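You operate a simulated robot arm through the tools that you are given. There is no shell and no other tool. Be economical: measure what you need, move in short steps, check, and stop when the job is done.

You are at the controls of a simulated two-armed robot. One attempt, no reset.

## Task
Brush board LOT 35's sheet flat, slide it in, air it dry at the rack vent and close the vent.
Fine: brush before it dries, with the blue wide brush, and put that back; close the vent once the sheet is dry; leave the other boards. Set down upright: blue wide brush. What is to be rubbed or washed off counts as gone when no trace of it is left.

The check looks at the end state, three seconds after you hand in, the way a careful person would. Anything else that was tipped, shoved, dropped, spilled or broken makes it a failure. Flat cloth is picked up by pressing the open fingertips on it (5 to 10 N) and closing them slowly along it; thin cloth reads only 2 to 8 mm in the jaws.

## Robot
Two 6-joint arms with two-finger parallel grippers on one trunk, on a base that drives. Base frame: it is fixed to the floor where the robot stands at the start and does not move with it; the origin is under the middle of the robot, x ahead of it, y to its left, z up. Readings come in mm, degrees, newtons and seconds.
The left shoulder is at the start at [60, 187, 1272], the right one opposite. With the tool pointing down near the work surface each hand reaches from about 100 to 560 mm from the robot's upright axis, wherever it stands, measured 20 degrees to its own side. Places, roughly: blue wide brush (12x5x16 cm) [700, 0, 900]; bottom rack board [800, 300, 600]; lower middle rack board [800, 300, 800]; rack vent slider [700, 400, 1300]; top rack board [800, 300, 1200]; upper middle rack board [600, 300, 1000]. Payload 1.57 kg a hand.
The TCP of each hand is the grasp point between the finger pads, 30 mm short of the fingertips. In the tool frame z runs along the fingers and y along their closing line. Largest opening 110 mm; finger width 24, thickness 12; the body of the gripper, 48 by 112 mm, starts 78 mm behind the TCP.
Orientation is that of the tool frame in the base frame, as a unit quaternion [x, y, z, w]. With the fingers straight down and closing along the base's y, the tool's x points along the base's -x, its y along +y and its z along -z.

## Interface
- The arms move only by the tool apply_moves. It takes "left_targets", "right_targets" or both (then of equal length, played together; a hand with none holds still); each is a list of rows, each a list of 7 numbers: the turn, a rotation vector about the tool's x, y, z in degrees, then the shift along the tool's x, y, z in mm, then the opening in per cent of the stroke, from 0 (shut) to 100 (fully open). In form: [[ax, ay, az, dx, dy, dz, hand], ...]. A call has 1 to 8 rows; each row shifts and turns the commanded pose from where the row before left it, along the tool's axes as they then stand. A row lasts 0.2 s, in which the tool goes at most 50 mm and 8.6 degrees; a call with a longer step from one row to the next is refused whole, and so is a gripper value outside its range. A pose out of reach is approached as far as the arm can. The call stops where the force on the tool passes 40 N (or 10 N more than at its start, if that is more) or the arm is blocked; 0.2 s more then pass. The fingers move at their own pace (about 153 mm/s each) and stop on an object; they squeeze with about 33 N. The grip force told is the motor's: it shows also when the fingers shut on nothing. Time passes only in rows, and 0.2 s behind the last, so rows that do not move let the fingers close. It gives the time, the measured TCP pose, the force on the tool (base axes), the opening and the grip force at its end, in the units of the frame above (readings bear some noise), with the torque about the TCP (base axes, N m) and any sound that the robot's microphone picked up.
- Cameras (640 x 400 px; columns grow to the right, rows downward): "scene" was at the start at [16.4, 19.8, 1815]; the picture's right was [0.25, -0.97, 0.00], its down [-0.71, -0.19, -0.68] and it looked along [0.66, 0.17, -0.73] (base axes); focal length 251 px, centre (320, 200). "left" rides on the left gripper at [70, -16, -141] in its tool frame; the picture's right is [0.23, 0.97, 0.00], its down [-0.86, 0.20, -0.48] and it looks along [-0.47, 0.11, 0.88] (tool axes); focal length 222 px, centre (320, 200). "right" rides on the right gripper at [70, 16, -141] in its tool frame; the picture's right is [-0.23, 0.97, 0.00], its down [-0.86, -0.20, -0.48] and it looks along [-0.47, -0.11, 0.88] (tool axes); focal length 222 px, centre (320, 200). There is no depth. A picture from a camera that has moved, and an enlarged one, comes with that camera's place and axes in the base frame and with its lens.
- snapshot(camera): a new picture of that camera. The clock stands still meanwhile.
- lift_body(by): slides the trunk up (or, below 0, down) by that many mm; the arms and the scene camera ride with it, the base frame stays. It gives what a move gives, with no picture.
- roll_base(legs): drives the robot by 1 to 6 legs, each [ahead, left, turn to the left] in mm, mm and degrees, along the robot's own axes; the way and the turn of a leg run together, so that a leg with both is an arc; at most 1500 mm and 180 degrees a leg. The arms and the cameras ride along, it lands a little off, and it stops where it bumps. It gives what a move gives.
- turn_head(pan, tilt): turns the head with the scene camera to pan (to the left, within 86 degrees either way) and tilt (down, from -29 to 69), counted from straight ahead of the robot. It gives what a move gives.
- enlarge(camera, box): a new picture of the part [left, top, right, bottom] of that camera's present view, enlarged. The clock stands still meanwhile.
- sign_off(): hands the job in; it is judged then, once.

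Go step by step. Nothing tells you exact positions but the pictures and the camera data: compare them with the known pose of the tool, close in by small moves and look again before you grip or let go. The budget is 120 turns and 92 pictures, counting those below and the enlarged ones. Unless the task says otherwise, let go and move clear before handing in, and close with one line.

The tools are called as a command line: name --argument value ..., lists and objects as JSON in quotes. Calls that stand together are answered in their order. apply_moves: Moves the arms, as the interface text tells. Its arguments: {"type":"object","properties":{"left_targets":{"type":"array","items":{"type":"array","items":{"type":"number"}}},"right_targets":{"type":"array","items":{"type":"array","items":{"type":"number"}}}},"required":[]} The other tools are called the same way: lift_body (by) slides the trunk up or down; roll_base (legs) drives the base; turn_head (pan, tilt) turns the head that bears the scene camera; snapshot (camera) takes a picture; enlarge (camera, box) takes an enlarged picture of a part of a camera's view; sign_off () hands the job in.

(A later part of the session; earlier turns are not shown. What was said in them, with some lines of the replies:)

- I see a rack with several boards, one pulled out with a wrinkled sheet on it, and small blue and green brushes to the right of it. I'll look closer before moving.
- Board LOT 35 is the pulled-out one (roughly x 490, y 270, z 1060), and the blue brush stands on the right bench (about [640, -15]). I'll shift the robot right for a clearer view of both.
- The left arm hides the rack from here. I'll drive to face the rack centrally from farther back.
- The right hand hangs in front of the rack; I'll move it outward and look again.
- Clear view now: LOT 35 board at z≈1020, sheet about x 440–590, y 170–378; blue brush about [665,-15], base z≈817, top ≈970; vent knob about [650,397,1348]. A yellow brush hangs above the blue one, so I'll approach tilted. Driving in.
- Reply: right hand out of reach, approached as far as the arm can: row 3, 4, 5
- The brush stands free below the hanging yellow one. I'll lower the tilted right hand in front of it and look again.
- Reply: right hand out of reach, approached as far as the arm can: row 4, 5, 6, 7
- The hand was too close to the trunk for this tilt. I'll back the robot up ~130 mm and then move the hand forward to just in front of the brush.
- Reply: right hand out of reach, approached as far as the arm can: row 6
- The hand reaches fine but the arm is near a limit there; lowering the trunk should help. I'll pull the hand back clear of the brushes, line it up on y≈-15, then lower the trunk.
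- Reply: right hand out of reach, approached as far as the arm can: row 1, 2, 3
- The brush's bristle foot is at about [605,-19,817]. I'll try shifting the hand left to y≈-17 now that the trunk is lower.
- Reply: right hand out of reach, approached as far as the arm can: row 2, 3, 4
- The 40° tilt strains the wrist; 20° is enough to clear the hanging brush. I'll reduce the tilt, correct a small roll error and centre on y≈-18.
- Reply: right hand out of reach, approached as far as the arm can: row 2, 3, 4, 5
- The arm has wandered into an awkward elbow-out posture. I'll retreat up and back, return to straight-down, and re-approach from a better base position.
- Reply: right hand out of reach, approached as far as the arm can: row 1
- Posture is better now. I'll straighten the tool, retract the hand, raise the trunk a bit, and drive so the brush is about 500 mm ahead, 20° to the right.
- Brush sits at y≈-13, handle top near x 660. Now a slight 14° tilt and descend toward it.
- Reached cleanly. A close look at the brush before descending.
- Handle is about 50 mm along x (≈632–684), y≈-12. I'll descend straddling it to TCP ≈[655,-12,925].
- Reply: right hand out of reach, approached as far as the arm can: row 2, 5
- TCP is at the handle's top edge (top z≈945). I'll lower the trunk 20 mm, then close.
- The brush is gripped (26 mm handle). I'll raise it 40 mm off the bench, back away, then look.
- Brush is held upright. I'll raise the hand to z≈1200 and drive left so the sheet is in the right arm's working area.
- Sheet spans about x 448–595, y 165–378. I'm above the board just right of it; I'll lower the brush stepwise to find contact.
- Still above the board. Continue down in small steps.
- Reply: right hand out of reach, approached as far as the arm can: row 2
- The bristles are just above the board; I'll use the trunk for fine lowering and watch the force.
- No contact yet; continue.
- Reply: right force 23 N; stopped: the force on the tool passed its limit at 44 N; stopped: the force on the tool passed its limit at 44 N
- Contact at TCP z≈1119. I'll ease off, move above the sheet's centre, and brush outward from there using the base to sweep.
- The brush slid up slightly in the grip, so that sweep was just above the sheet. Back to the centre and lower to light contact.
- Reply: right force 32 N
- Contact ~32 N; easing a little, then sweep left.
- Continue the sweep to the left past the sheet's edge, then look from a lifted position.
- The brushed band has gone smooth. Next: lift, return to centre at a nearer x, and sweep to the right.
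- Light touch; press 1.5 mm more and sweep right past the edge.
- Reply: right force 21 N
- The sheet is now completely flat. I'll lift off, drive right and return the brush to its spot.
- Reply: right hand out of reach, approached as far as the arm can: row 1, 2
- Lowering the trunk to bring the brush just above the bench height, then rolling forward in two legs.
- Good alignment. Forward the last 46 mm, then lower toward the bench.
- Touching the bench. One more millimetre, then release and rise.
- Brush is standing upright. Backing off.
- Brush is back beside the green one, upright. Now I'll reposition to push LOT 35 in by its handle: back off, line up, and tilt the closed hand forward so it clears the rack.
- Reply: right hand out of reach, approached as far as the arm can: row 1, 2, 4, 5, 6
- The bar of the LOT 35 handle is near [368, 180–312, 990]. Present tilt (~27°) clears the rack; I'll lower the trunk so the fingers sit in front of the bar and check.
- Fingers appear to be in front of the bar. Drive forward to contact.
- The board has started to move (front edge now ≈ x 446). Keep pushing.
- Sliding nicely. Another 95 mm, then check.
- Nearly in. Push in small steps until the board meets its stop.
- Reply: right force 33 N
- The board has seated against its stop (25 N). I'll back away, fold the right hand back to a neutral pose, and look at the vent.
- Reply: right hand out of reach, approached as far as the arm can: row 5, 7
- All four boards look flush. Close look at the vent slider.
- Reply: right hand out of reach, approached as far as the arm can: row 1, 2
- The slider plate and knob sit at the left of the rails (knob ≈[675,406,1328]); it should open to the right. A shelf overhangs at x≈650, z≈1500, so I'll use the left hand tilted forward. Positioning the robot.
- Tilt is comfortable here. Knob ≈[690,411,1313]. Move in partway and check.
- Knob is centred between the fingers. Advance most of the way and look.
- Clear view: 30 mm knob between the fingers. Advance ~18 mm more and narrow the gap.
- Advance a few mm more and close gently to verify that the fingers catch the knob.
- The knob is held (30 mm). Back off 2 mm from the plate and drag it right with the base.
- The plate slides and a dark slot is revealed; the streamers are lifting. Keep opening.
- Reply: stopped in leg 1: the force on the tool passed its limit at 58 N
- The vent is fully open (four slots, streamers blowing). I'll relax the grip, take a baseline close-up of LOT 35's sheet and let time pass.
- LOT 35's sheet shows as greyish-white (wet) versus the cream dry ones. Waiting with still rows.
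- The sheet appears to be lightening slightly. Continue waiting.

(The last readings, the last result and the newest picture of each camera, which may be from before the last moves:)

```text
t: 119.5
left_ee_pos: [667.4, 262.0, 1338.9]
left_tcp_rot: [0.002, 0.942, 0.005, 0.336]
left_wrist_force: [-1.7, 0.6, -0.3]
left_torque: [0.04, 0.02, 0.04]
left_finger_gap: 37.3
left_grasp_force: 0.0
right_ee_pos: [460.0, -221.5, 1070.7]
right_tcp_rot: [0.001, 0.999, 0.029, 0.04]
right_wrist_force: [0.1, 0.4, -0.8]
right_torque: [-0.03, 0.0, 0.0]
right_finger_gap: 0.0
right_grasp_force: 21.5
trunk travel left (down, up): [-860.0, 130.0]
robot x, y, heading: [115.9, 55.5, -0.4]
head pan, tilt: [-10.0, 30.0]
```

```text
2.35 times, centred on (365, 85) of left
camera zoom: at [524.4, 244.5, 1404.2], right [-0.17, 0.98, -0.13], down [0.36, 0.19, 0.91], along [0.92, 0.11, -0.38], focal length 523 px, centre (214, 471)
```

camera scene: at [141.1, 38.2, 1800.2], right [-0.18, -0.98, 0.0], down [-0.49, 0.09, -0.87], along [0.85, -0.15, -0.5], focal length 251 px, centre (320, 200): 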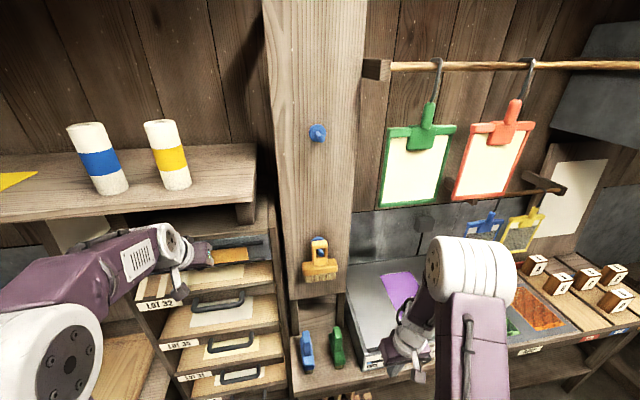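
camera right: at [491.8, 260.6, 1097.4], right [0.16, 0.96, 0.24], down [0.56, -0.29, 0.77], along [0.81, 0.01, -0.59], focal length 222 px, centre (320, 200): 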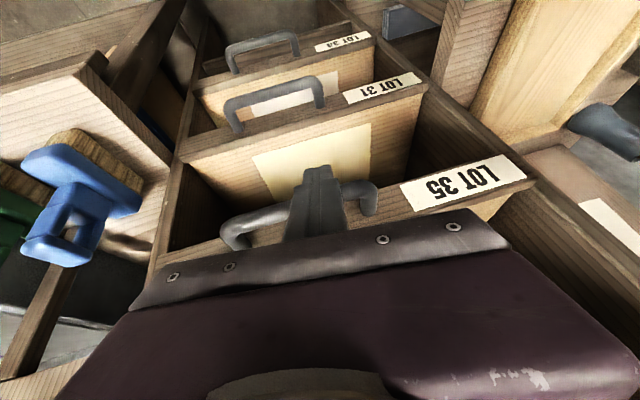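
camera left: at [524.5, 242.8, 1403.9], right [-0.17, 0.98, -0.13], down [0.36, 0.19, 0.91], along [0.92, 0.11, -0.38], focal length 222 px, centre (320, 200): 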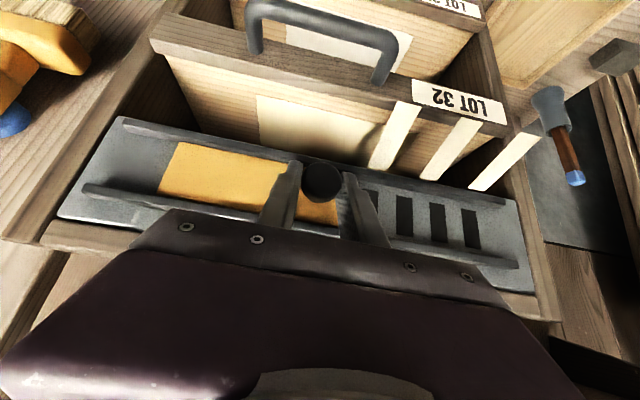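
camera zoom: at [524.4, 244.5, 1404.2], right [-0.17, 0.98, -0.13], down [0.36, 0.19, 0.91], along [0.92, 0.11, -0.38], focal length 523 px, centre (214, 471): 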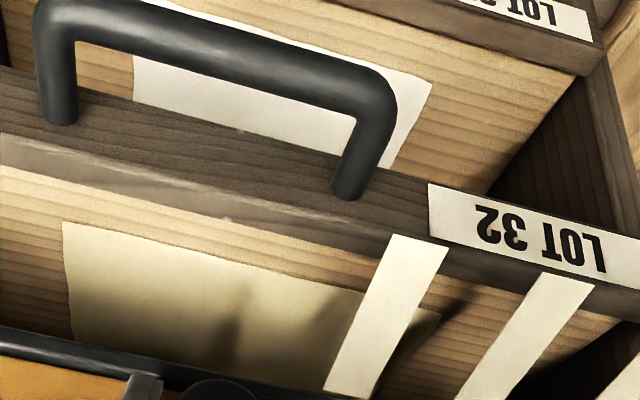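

It is whitening steadily. Wait more until it stops changing.

apply_moves --left_targets '[[0, 0, 0, 0, 0, 0, 34], [0, 0, 0, 0, 0, 0, 34], [0, 0, 0, 0, 0, 0, 34], [0, 0, 0, 0, 0, 0, 34], [0, 0, 0, 0, 0, 0, 34], [0, 0, 0, 0, 0, 0, 34], [0, 0, 0, 0, 0, 0, 34], [0, 0, 0, 0, 0, 0, 34]]'

apply_moves --left_targets '[[0, 0, 0, 0, 0, 0, 34], [0, 0, 0, 0, 0, 0, 34], [0, 0, 0, 0, 0, 0, 34], [0, 0, 0, 0, 0, 0, 34], [0, 0, 0, 0, 0, 0, 34], [0, 0, 0, 0, 0, 0, 34], [0, 0, 0, 0, 0, 0, 34], [0, 0, 0, 0, 0, 0, 34]]'

apply_moves --left_targets '[[0, 0, 0, 0, 0, 0, 34], [0, 0, 0, 0, 0, 0, 34], [0, 0, 0, 0, 0, 0, 34], [0, 0, 0, 0, 0, 0, 34], [0, 0, 0, 0, 0, 0, 34], [0, 0, 0, 0, 0, 0, 34], [0, 0, 0, 0, 0, 0, 34], [0, 0, 0, 0, 0, 0, 34]]'

apply_moves --left_targets '[[0, 0, 0, 0, 0, 0, 34], [0, 0, 0, 0, 0, 0, 34], [0, 0, 0, 0, 0, 0, 34], [0, 0, 0, 0, 0, 0, 34], [0, 0, 0, 0, 0, 0, 34], [0, 0, 0, 0, 0, 0, 34], [0, 0, 0, 0, 0, 0, 34], [0, 0, 0, 0, 0, 0, 34]]'

apply_moves --left_targets '[[0, 0, 0, 0, 0, 0, 34], [0, 0, 0, 0, 0, 0, 34], [0, 0, 0, 0, 0, 0, 34], [0, 0, 0, 0, 0, 0, 34], [0, 0, 0, 0, 0, 0, 34], [0, 0, 0, 0, 0, 0, 34], [0, 0, 0, 0, 0, 0, 34], [0, 0, 0, 0, 0, 0, 34]]'

apply_moves --left_targets '[[0, 0, 0, 0, 0, 0, 34], [0, 0, 0, 0, 0, 0, 34], [0, 0, 0, 0, 0, 0, 34], [0, 0, 0, 0, 0, 0, 34], [0, 0, 0, 0, 0, 0, 34], [0, 0, 0, 0, 0, 0, 34], [0, 0, 0, 0, 0, 0, 34], [0, 0, 0, 0, 0, 0, 34]]'

apply_moves --left_targets '[[0, 0, 0, 0, 0, 0, 34], [0, 0, 0, 0, 0, 0, 34], [0, 0, 0, 0, 0, 0, 34], [0, 0, 0, 0, 0, 0, 34], [0, 0, 0, 0, 0, 0, 34], [0, 0, 0, 0, 0, 0, 34], [0, 0, 0, 0, 0, 0, 34], [0, 0, 0, 0, 0, 0, 34]]'

apply_moves --left_targets '[[0, 0, 0, 0, 0, 0, 34], [0, 0, 0, 0, 0, 0, 34], [0, 0, 0, 0, 0, 0, 34], [0, 0, 0, 0, 0, 0, 34], [0, 0, 0, 0, 0, 0, 34], [0, 0, 0, 0, 0, 0, 34], [0, 0, 0, 0, 0, 0, 34], [0, 0, 0, 0, 0, 0, 34]]'

enlarge --camera "left" --box '[230, 0, 500, 170]'

```text
t: 121.3
left_ee_pos: [668.6, 261.6, 1339.3]
left_tcp_rot: [0.002, 0.942, 0.005, 0.337]
left_wrist_force: [-1.2, -0.4, -0.2]
left_torque: [-0.01, 0.08, 0.06]
left_finger_gap: 37.6
left_grasp_force: 0.0
right_ee_pos: [459.2, -221.4, 1069.7]
right_tcp_rot: [0.0, 0.999, 0.029, 0.039]
right_wrist_force: [0.3, -0.2, 0.3]
right_torque: [0.03, 0.04, 0.02]
right_finger_gap: 0.1
right_grasp_force: 21.4
trunk travel left (down, up): [-860.0, 130.0]
robot x, y, heading: [110.0, 56.4, -0.1]
head pan, tilt: [-10.0, 30.0]
```

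```text
t: 123.1
left_ee_pos: [667.0, 262.4, 1339.4]
left_tcp_rot: [0.003, 0.942, 0.005, 0.336]
left_wrist_force: [-1.0, -0.6, -0.7]
left_torque: [-0.02, 0.03, 0.0]
left_finger_gap: 37.3
left_grasp_force: 0.1
right_ee_pos: [459.9, -222.4, 1069.3]
right_tcp_rot: [0.0, 0.999, 0.029, 0.039]
right_wrist_force: [0.8, -1.0, 0.0]
right_torque: [0.01, -0.01, -0.01]
right_finger_gap: 0.0
right_grasp_force: 21.4
trunk travel left (down, up): [-860.0, 130.0]
robot x, y, heading: [114.2, 58.2, -0.2]
head pan, tilt: [-10.0, 30.0]
```

```text
t: 124.9
left_ee_pos: [666.4, 263.3, 1339.7]
left_tcp_rot: [0.002, 0.942, 0.005, 0.336]
left_wrist_force: [-2.1, -0.5, -0.6]
left_torque: [0.02, 0.05, 0.04]
left_finger_gap: 37.5
left_grasp_force: 0.1
right_ee_pos: [459.8, -222.0, 1069.7]
right_tcp_rot: [0.001, 0.999, 0.029, 0.039]
right_wrist_force: [0.5, -0.2, 0.3]
right_torque: [0.03, 0.0, -0.02]
right_finger_gap: 0.1
right_grasp_force: 21.4
trunk travel left (down, up): [-860.0, 130.0]
robot x, y, heading: [113.4, 55.0, -0.3]
head pan, tilt: [-10.0, 30.0]
```

```text
t: 126.7
left_ee_pos: [667.4, 261.6, 1339.4]
left_tcp_rot: [0.002, 0.942, 0.005, 0.336]
left_wrist_force: [-1.5, -0.1, 0.3]
left_torque: [-0.01, 0.0, 0.04]
left_finger_gap: 37.5
left_grasp_force: 0.1
right_ee_pos: [459.7, -222.2, 1070.1]
right_tcp_rot: [0.001, 0.999, 0.029, 0.039]
right_wrist_force: [0.4, -0.2, -0.2]
right_torque: [0.01, -0.02, -0.01]
right_finger_gap: 0.3
right_grasp_force: 21.1
trunk travel left (down, up): [-860.0, 130.0]
robot x, y, heading: [113.1, 52.9, -0.1]
head pan, tilt: [-10.0, 30.0]
```

```text
t: 128.5
left_ee_pos: [667.2, 262.4, 1339.0]
left_tcp_rot: [0.003, 0.942, 0.004, 0.337]
left_wrist_force: [-2.5, 0.5, 0.0]
left_torque: [0.0, -0.01, 0.03]
left_finger_gap: 37.3
left_grasp_force: 0.0
right_ee_pos: [459.6, -221.9, 1069.1]
right_tcp_rot: [0.0, 0.999, 0.03, 0.039]
right_wrist_force: [-0.7, -1.2, 0.0]
right_torque: [-0.02, 0.0, -0.01]
right_finger_gap: 0.0
right_grasp_force: 21.6
trunk travel left (down, up): [-860.0, 130.0]
robot x, y, heading: [113.1, 52.1, -0.2]
head pan, tilt: [-10.0, 30.0]
```

```text
t: 130.3
left_ee_pos: [667.0, 262.2, 1339.9]
left_tcp_rot: [0.003, 0.942, 0.005, 0.336]
left_wrist_force: [-1.6, 0.3, -0.8]
left_torque: [0.03, 0.06, 0.04]
left_finger_gap: 37.4
left_grasp_force: 0.2
right_ee_pos: [460.8, -222.0, 1069.8]
right_tcp_rot: [0.001, 0.999, 0.029, 0.04]
right_wrist_force: [0.4, 0.7, -0.7]
right_torque: [0.0, 0.0, -0.01]
right_finger_gap: 0.0
right_grasp_force: 21.6
trunk travel left (down, up): [-860.0, 130.0]
robot x, y, heading: [116.6, 57.3, -0.3]
head pan, tilt: [-10.0, 30.0]
```

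```text
t: 132.1
left_ee_pos: [668.0, 261.1, 1339.2]
left_tcp_rot: [0.003, 0.942, 0.004, 0.336]
left_wrist_force: [-1.9, 0.4, -0.7]
left_torque: [0.03, 0.06, 0.04]
left_finger_gap: 37.0
left_grasp_force: 0.1
right_ee_pos: [460.5, -222.0, 1068.3]
right_tcp_rot: [0.001, 0.999, 0.03, 0.039]
right_wrist_force: [-0.1, 0.1, 0.2]
right_torque: [0.0, 0.02, -0.03]
right_finger_gap: 0.3
right_grasp_force: 21.2
trunk travel left (down, up): [-860.0, 130.0]
robot x, y, heading: [113.6, 51.1, -0.4]
head pan, tilt: [-10.0, 30.0]
```

```text
t: 133.9
left_ee_pos: [667.7, 261.2, 1339.0]
left_tcp_rot: [0.004, 0.942, 0.003, 0.336]
left_wrist_force: [-1.4, -0.5, 0.3]
left_torque: [0.01, 0.06, 0.06]
left_finger_gap: 37.2
left_grasp_force: 0.0
right_ee_pos: [460.5, -221.3, 1069.7]
right_tcp_rot: [-0.001, 0.999, 0.03, 0.039]
right_wrist_force: [-0.2, 0.7, 0.2]
right_torque: [-0.01, -0.02, -0.02]
right_finger_gap: 0.1
right_grasp_force: 21.0
trunk travel left (down, up): [-860.0, 130.0]
robot x, y, heading: [113.8, 54.3, -0.4]
head pan, tilt: [-10.0, 30.0]
```

```text
2.35 times, centred on (365, 85) of left
camera zoom: at [524.4, 244.5, 1404.2], right [-0.17, 0.98, -0.13], down [0.36, 0.19, 0.91], along [0.92, 0.11, -0.38], focal length 523 px, centre (214, 471)
```

zoom: 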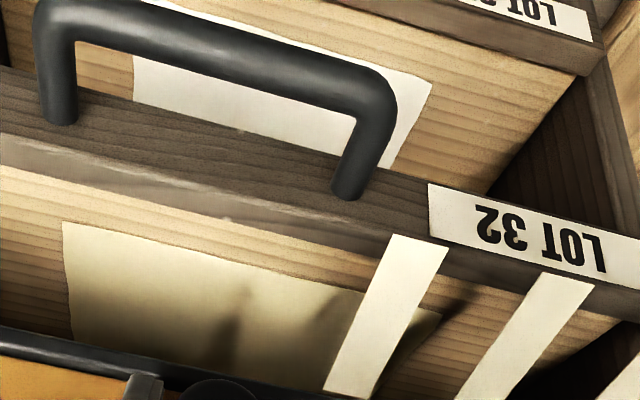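

Now nearly white. One more waiting spell to confirm it's stopped changing.

apply_moves --left_targets '[[0, 0, 0, 0, 0, 0, 34], [0, 0, 0, 0, 0, 0, 34], [0, 0, 0, 0, 0, 0, 34], [0, 0, 0, 0, 0, 0, 34], [0, 0, 0, 0, 0, 0, 34], [0, 0, 0, 0, 0, 0, 34], [0, 0, 0, 0, 0, 0, 34], [0, 0, 0, 0, 0, 0, 34]]'

apply_moves --left_targets '[[0, 0, 0, 0, 0, 0, 34], [0, 0, 0, 0, 0, 0, 34], [0, 0, 0, 0, 0, 0, 34], [0, 0, 0, 0, 0, 0, 34], [0, 0, 0, 0, 0, 0, 34], [0, 0, 0, 0, 0, 0, 34], [0, 0, 0, 0, 0, 0, 34], [0, 0, 0, 0, 0, 0, 34]]'

apply_moves --left_targets '[[0, 0, 0, 0, 0, 0, 34], [0, 0, 0, 0, 0, 0, 34], [0, 0, 0, 0, 0, 0, 34], [0, 0, 0, 0, 0, 0, 34], [0, 0, 0, 0, 0, 0, 34], [0, 0, 0, 0, 0, 0, 34], [0, 0, 0, 0, 0, 0, 34], [0, 0, 0, 0, 0, 0, 34]]'

apply_moves --left_targets '[[0, 0, 0, 0, 0, 0, 34], [0, 0, 0, 0, 0, 0, 34], [0, 0, 0, 0, 0, 0, 34], [0, 0, 0, 0, 0, 0, 34], [0, 0, 0, 0, 0, 0, 34], [0, 0, 0, 0, 0, 0, 34], [0, 0, 0, 0, 0, 0, 34], [0, 0, 0, 0, 0, 0, 34]]'

apply_moves --left_targets '[[0, 0, 0, 0, 0, 0, 34], [0, 0, 0, 0, 0, 0, 34], [0, 0, 0, 0, 0, 0, 34], [0, 0, 0, 0, 0, 0, 34], [0, 0, 0, 0, 0, 0, 34], [0, 0, 0, 0, 0, 0, 34], [0, 0, 0, 0, 0, 0, 34], [0, 0, 0, 0, 0, 0, 34]]'

apply_moves --left_targets '[[0, 0, 0, 0, 0, 0, 34], [0, 0, 0, 0, 0, 0, 34], [0, 0, 0, 0, 0, 0, 34], [0, 0, 0, 0, 0, 0, 34], [0, 0, 0, 0, 0, 0, 34], [0, 0, 0, 0, 0, 0, 34], [0, 0, 0, 0, 0, 0, 34], [0, 0, 0, 0, 0, 0, 34]]'

apply_moves --left_targets '[[0, 0, 0, 0, 0, 0, 34], [0, 0, 0, 0, 0, 0, 34], [0, 0, 0, 0, 0, 0, 34], [0, 0, 0, 0, 0, 0, 34], [0, 0, 0, 0, 0, 0, 34], [0, 0, 0, 0, 0, 0, 34], [0, 0, 0, 0, 0, 0, 34], [0, 0, 0, 0, 0, 0, 34]]'

apply_moves --left_targets '[[0, 0, 0, 0, 0, 0, 34], [0, 0, 0, 0, 0, 0, 34], [0, 0, 0, 0, 0, 0, 34], [0, 0, 0, 0, 0, 0, 34], [0, 0, 0, 0, 0, 0, 34], [0, 0, 0, 0, 0, 0, 34], [0, 0, 0, 0, 0, 0, 34], [0, 0, 0, 0, 0, 0, 34]]'

enlarge --camera "left" --box '[230, 0, 500, 170]'

```text
t: 135.7
left_ee_pos: [667.2, 260.6, 1339.7]
left_tcp_rot: [0.003, 0.942, 0.004, 0.336]
left_wrist_force: [-1.7, -0.7, -0.4]
left_torque: [0.02, 0.01, 0.07]
left_finger_gap: 37.5
left_grasp_force: 0.1
right_ee_pos: [459.9, -221.3, 1070.6]
right_tcp_rot: [0.001, 0.999, 0.03, 0.039]
right_wrist_force: [-0.6, -0.2, 0.1]
right_torque: [-0.01, -0.02, 0.0]
right_finger_gap: 0.0
right_grasp_force: 21.6
trunk travel left (down, up): [-860.0, 130.0]
robot x, y, heading: [110.4, 53.1, -0.5]
head pan, tilt: [-10.0, 30.0]
```

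```text
t: 137.5
left_ee_pos: [668.5, 262.5, 1340.9]
left_tcp_rot: [0.002, 0.942, 0.005, 0.337]
left_wrist_force: [-1.1, 0.6, -0.1]
left_torque: [-0.03, 0.03, 0.02]
left_finger_gap: 37.5
left_grasp_force: 0.2
right_ee_pos: [459.7, -221.6, 1069.5]
right_tcp_rot: [0.001, 0.999, 0.029, 0.039]
right_wrist_force: [-0.3, 0.4, 0.3]
right_torque: [0.01, 0.01, 0.0]
right_finger_gap: 0.2
right_grasp_force: 21.8
trunk travel left (down, up): [-860.0, 130.0]
robot x, y, heading: [116.3, 52.9, -0.1]
head pan, tilt: [-10.0, 30.0]
```

```text
t: 139.3
left_ee_pos: [667.1, 262.4, 1340.1]
left_tcp_rot: [0.002, 0.942, 0.006, 0.336]
left_wrist_force: [-2.0, -0.8, -0.9]
left_torque: [0.01, 0.01, 0.01]
left_finger_gap: 37.4
left_grasp_force: 0.2
right_ee_pos: [460.4, -222.0, 1070.3]
right_tcp_rot: [0.0, 0.999, 0.028, 0.039]
right_wrist_force: [0.9, 0.8, 1.0]
right_torque: [0.0, 0.01, -0.02]
right_finger_gap: 0.0
right_grasp_force: 21.9
trunk travel left (down, up): [-860.0, 130.0]
robot x, y, heading: [109.7, 51.4, -0.3]
head pan, tilt: [-10.0, 30.0]
```

```text
t: 141.1
left_ee_pos: [667.7, 261.0, 1339.0]
left_tcp_rot: [0.003, 0.942, 0.005, 0.337]
left_wrist_force: [-0.2, -0.4, 0.5]
left_torque: [0.01, 0.07, 0.07]
left_finger_gap: 37.6
left_grasp_force: 0.1
right_ee_pos: [459.4, -220.1, 1070.9]
right_tcp_rot: [0.0, 0.999, 0.03, 0.039]
right_wrist_force: [-0.6, -1.2, 0.4]
right_torque: [-0.02, 0.01, 0.02]
right_finger_gap: 0.2
right_grasp_force: 21.7
trunk travel left (down, up): [-860.0, 130.0]
robot x, y, heading: [115.2, 57.7, -0.3]
head pan, tilt: [-10.0, 30.0]
```

```text
t: 142.9
left_ee_pos: [668.4, 261.6, 1341.2]
left_tcp_rot: [0.003, 0.942, 0.005, 0.337]
left_wrist_force: [-2.0, 0.0, 0.2]
left_torque: [0.03, 0.04, 0.0]
left_finger_gap: 37.3
left_grasp_force: 0.2
right_ee_pos: [459.7, -222.2, 1069.3]
right_tcp_rot: [0.001, 0.999, 0.029, 0.039]
right_wrist_force: [0.3, 0.5, 0.0]
right_torque: [-0.02, 0.01, 0.02]
right_finger_gap: 0.0
right_grasp_force: 21.2
trunk travel left (down, up): [-860.0, 130.0]
robot x, y, heading: [115.8, 53.1, -0.1]
head pan, tilt: [-10.0, 30.0]
```

```text
t: 144.7
left_ee_pos: [667.3, 261.8, 1338.9]
left_tcp_rot: [0.002, 0.942, 0.005, 0.336]
left_wrist_force: [-1.3, -0.3, -0.3]
left_torque: [0.01, 0.03, 0.06]
left_finger_gap: 37.3
left_grasp_force: 0.0
right_ee_pos: [459.4, -221.7, 1069.7]
right_tcp_rot: [-0.001, 0.999, 0.029, 0.04]
right_wrist_force: [1.3, -0.2, 0.1]
right_torque: [0.01, 0.01, 0.01]
right_finger_gap: 0.0
right_grasp_force: 21.5
trunk travel left (down, up): [-860.0, 130.0]
robot x, y, heading: [112.2, 55.6, -0.4]
head pan, tilt: [-10.0, 30.0]
```

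```text
t: 146.5
left_ee_pos: [667.9, 261.7, 1339.7]
left_tcp_rot: [0.003, 0.942, 0.005, 0.337]
left_wrist_force: [-1.2, 0.1, 0.6]
left_torque: [0.03, 0.05, 0.04]
left_finger_gap: 37.2
left_grasp_force: 0.1
right_ee_pos: [460.1, -221.9, 1069.4]
right_tcp_rot: [0.001, 0.999, 0.03, 0.04]
right_wrist_force: [-0.7, 0.4, 0.6]
right_torque: [0.0, 0.02, 0.03]
right_finger_gap: 0.1
right_grasp_force: 21.0
trunk travel left (down, up): [-860.0, 130.0]
robot x, y, heading: [113.6, 54.3, -0.2]
head pan, tilt: [-10.0, 30.0]
```

```text
t: 148.3
left_ee_pos: [668.3, 262.1, 1339.2]
left_tcp_rot: [0.002, 0.942, 0.005, 0.336]
left_wrist_force: [-1.7, -1.1, 0.2]
left_torque: [0.0, 0.03, 0.04]
left_finger_gap: 37.7
left_grasp_force: 0.0
right_ee_pos: [460.6, -222.0, 1070.0]
right_tcp_rot: [0.0, 0.999, 0.029, 0.039]
right_wrist_force: [0.1, -0.2, 0.4]
right_torque: [0.02, 0.01, -0.04]
right_finger_gap: 0.1
right_grasp_force: 21.2
trunk travel left (down, up): [-860.0, 130.0]
robot x, y, heading: [111.3, 57.7, -0.3]
head pan, tilt: [-10.0, 30.0]
```

```text
2.35 times, centred on (365, 85) of left
camera zoom: at [524.4, 244.5, 1404.2], right [-0.17, 0.98, -0.13], down [0.36, 0.19, 0.91], along [0.92, 0.11, -0.38], focal length 523 px, centre (214, 471)
```

zoom: 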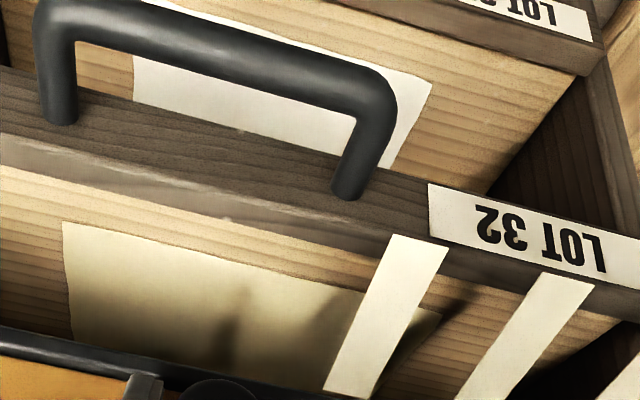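

No further change: dry. Now close the vent by driving left with the fingers around the knob.

roll_base --legs '[[0, 135, 0]]'

snapshot --camera "left"

```text
t: 149.6
left_ee_pos: [667.3, 390.7, 1339.9]
left_tcp_rot: [0.003, 0.942, 0.006, 0.336]
left_wrist_force: [-1.4, -0.6, -1.3]
left_torque: [0.05, -0.18, 0.01]
left_finger_gap: 35.8
left_grasp_force: 0.1
right_ee_pos: [460.3, -91.9, 1069.3]
right_tcp_rot: [0.0, 0.999, 0.031, 0.039]
right_wrist_force: [0.1, -0.4, 1.2]
right_torque: [-0.02, -0.02, 0.02]
right_finger_gap: 0.2
right_grasp_force: 21.3
trunk travel left (down, up): [-860.0, 130.0]
robot x, y, heading: [112.4, 183.7, -0.2]
head pan, tilt: [-10.0, 30.0]
```

```text
17 pictures are left
camera left: at [524.4, 373.8, 1404.6], right [-0.17, 0.98, -0.13], down [0.36, 0.19, 0.91], along [0.92, 0.11, -0.38], focal length 222 px, centre (320, 200)
```

left: 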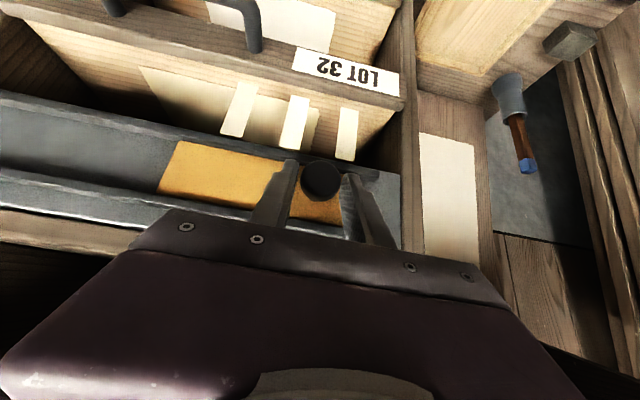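

Nearly closed; push the remaining distance to its stop.

roll_base --legs '[[0, 20, 0]]'

roll_base --legs '[[0, 12, 0]]'

enlarge --camera "left" --box '[140, 80, 440, 260]'

```text
t: 150.4
left_ee_pos: [667.7, 411.7, 1338.5]
left_tcp_rot: [0.003, 0.942, 0.004, 0.334]
left_wrist_force: [-4.2, -6.1, 3.0]
left_torque: [-0.32, 0.11, -0.11]
left_finger_gap: 40.5
left_grasp_force: 1.9
right_ee_pos: [461.4, -71.5, 1069.8]
right_tcp_rot: [0.0, 0.999, 0.03, 0.039]
right_wrist_force: [0.0, 0.6, 0.3]
right_torque: [0.01, 0.01, 0.01]
right_finger_gap: 0.0
right_grasp_force: 21.1
trunk travel left (down, up): [-860.0, 130.0]
robot x, y, heading: [111.2, 208.5, -0.6]
head pan, tilt: [-10.0, 30.0]
```

```text
t: 151.2
left_ee_pos: [668.2, 418.6, 1340.2]
left_tcp_rot: [0.004, 0.942, 0.008, 0.335]
left_wrist_force: [-2.5, -21.0, 0.6]
left_torque: [-0.21, 0.3, -0.2]
left_finger_gap: 54.7
left_grasp_force: 10.2
right_ee_pos: [460.7, -62.5, 1068.4]
right_tcp_rot: [0.001, 0.999, 0.032, 0.039]
right_wrist_force: [0.2, 0.7, 0.0]
right_torque: [0.0, 0.0, 0.0]
right_finger_gap: 0.1
right_grasp_force: 21.3
trunk travel left (down, up): [-860.0, 130.0]
robot x, y, heading: [116.4, 217.8, -0.5]
head pan, tilt: [-10.0, 30.0]
```

```text
2.13 times, centred on (290, 170) of left
camera zoom: at [524.6, 401.2, 1405.0], right [-0.17, 0.98, -0.13], down [0.36, 0.18, 0.91], along [0.92, 0.11, -0.39], focal length 474 px, centre (384, 264)
```

zoom: 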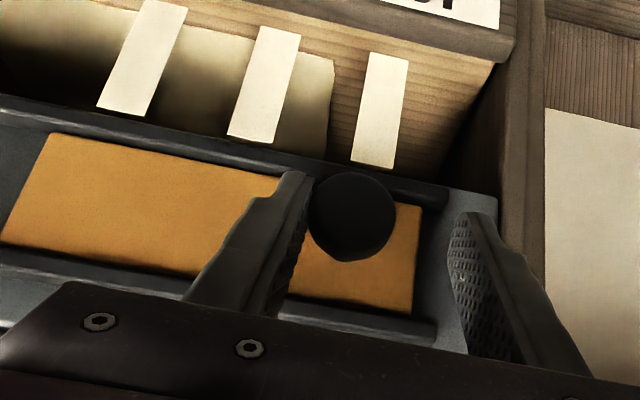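

The slider is against its closed stop and the streamers hang still. Open the fingers and withdraw.

apply_moves --left_targets '[[0, 0, 0, 0, 0, 0, 80], [0, 0, 0, 0, 0, 0, 80], [0, 0, 0, 4, -4, -25, 80], [0, 0, 0, 4, -4, -35, 80], [0, 0, 0, 5, 0, -40, 80]]'

roll_base --legs '[[-250, 0, 0]]'

turn_head --pan 8 --tilt 32

snapshot --camera "scene"

enlarge --camera "scene" --box '[220, 160, 460, 330]'

```text
t: 152.4
left_ee_pos: [591.1, 415.2, 1410.1]
left_tcp_rot: [0.002, 0.942, 0.005, 0.335]
left_wrist_force: [-0.3, 0.7, 0.3]
left_torque: [0.0, -0.01, -0.01]
left_finger_gap: 88.2
left_grasp_force: 0.0
right_ee_pos: [460.2, -58.3, 1070.1]
right_tcp_rot: [0.0, 0.999, 0.03, 0.04]
right_wrist_force: [-0.3, 0.1, 0.1]
right_torque: [0.03, -0.02, -0.01]
right_finger_gap: 0.4
right_grasp_force: 21.1
trunk travel left (down, up): [-860.0, 130.0]
robot x, y, heading: [114.3, 220.4, 0.0]
head pan, tilt: [-10.0, 30.0]
```

```text
t: 154.2
left_ee_pos: [340.9, 420.4, 1406.3]
left_tcp_rot: [0.001, 0.943, 0.005, 0.334]
left_wrist_force: [-0.5, 0.5, -0.3]
left_torque: [0.02, 0.01, 0.0]
left_finger_gap: 88.3
left_grasp_force: 0.1
right_ee_pos: [212.4, -54.9, 1067.2]
right_tcp_rot: [-0.002, 0.999, 0.029, 0.038]
right_wrist_force: [0.7, -0.4, 0.2]
right_torque: [-0.03, 0.01, 0.01]
right_finger_gap: 0.0
right_grasp_force: 20.8
trunk travel left (down, up): [-860.0, 130.0]
robot x, y, heading: [-139.4, 220.8, 0.1]
head pan, tilt: [-10.0, 30.0]
```

```text
t: 155.0
left_ee_pos: [337.4, 419.5, 1408.8]
left_tcp_rot: [0.001, 0.942, 0.005, 0.335]
left_wrist_force: [-0.5, 0.0, -0.2]
left_torque: [0.02, 0.0, 0.01]
left_finger_gap: 87.9
left_grasp_force: 0.1
right_ee_pos: [209.8, -55.4, 1070.2]
right_tcp_rot: [-0.002, 0.999, 0.03, 0.039]
right_wrist_force: [0.1, 0.0, 0.3]
right_torque: [0.0, -0.01, -0.01]
right_finger_gap: 0.0
right_grasp_force: 21.3
trunk travel left (down, up): [-860.0, 130.0]
robot x, y, heading: [-139.5, 220.3, -0.1]
head pan, tilt: [8.0, 32.0]
```

```text
15 pictures are left
camera scene: at [-111.8, 231.6, 1797.1], right [0.14, -0.99, 0.0], down [-0.52, -0.07, -0.85], along [0.84, 0.12, -0.53], focal length 251 px, centre (320, 200)
```

scene: 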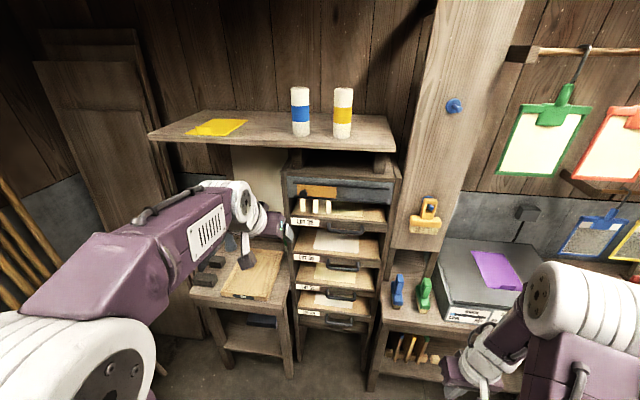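

```text
2.35 times, centred on (340, 245) of scene
camera zoom: at [-111.8, 231.6, 1797.1], right [0.14, -0.99, 0.0], down [-0.52, -0.07, -0.85], along [0.84, 0.12, -0.53], focal length 590 px, centre (273, 94)
```

zoom: 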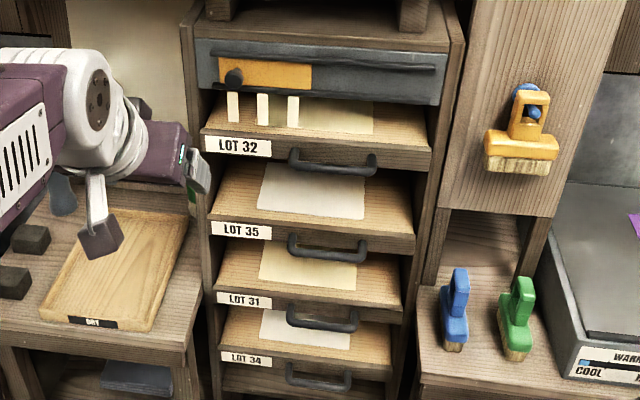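

Everything looks in place: boards flush, vent closed, brush upright. One close check of LOT 35's sheet for dryness and the slider.

enlarge --camera "scene" --box '[290, 220, 400, 320]'

enlarge --camera "scene" --box '[280, 165, 400, 230]'

```text
4.00 times, centred on (345, 270) of scene
camera zoom: at [-111.8, 231.6, 1797.1], right [0.14, -0.99, 0.0], down [-0.52, -0.07, -0.85], along [0.84, 0.12, -0.53], focal length 1003 px, centre (220, -80)
```

zoom: 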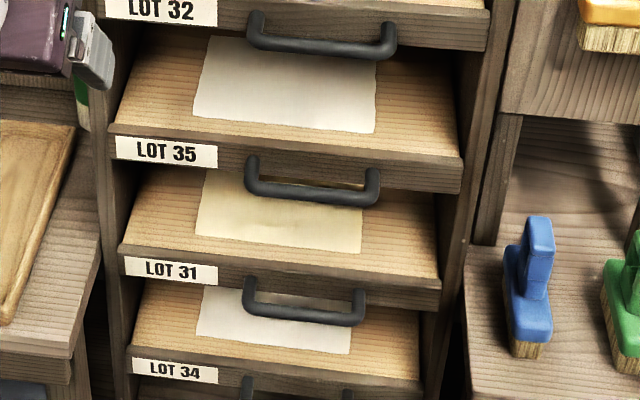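

```text
5.33 times, centred on (340, 198) of scene
camera zoom: at [-111.8, 231.6, 1797.1], right [0.14, -0.99, 0.0], down [-0.52, -0.07, -0.85], along [0.84, 0.12, -0.53], focal length 1337 px, centre (213, 213)
```

zoom: 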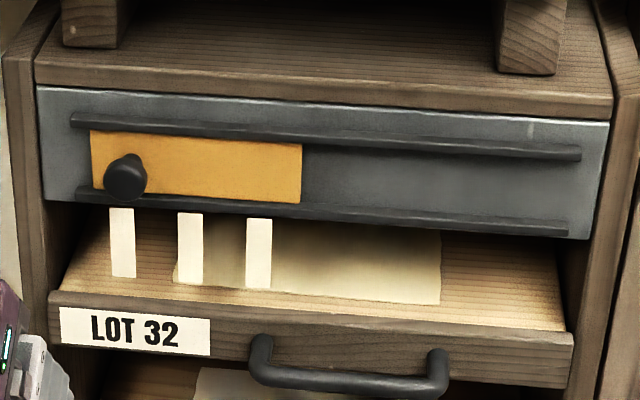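

The sheet is flat and now as white as LOT 34's, the board is in, the slider is back at its closed position, and the blue brush stands upright where it was. Both hands are clear, so I'm handing in.

sign_off

```text
The job is handed in.
```

I brushed LOT 35's sheet flat while it was wet, slid the board in, dried it with the vent open and closed the vent. The blue wide brush is back at its place, standing upright, and I left the other boards alone. I judged dryness by eye: the sheet lightened from grey-white to the same white as LOT 34's and stopped changing after about 50 seconds.
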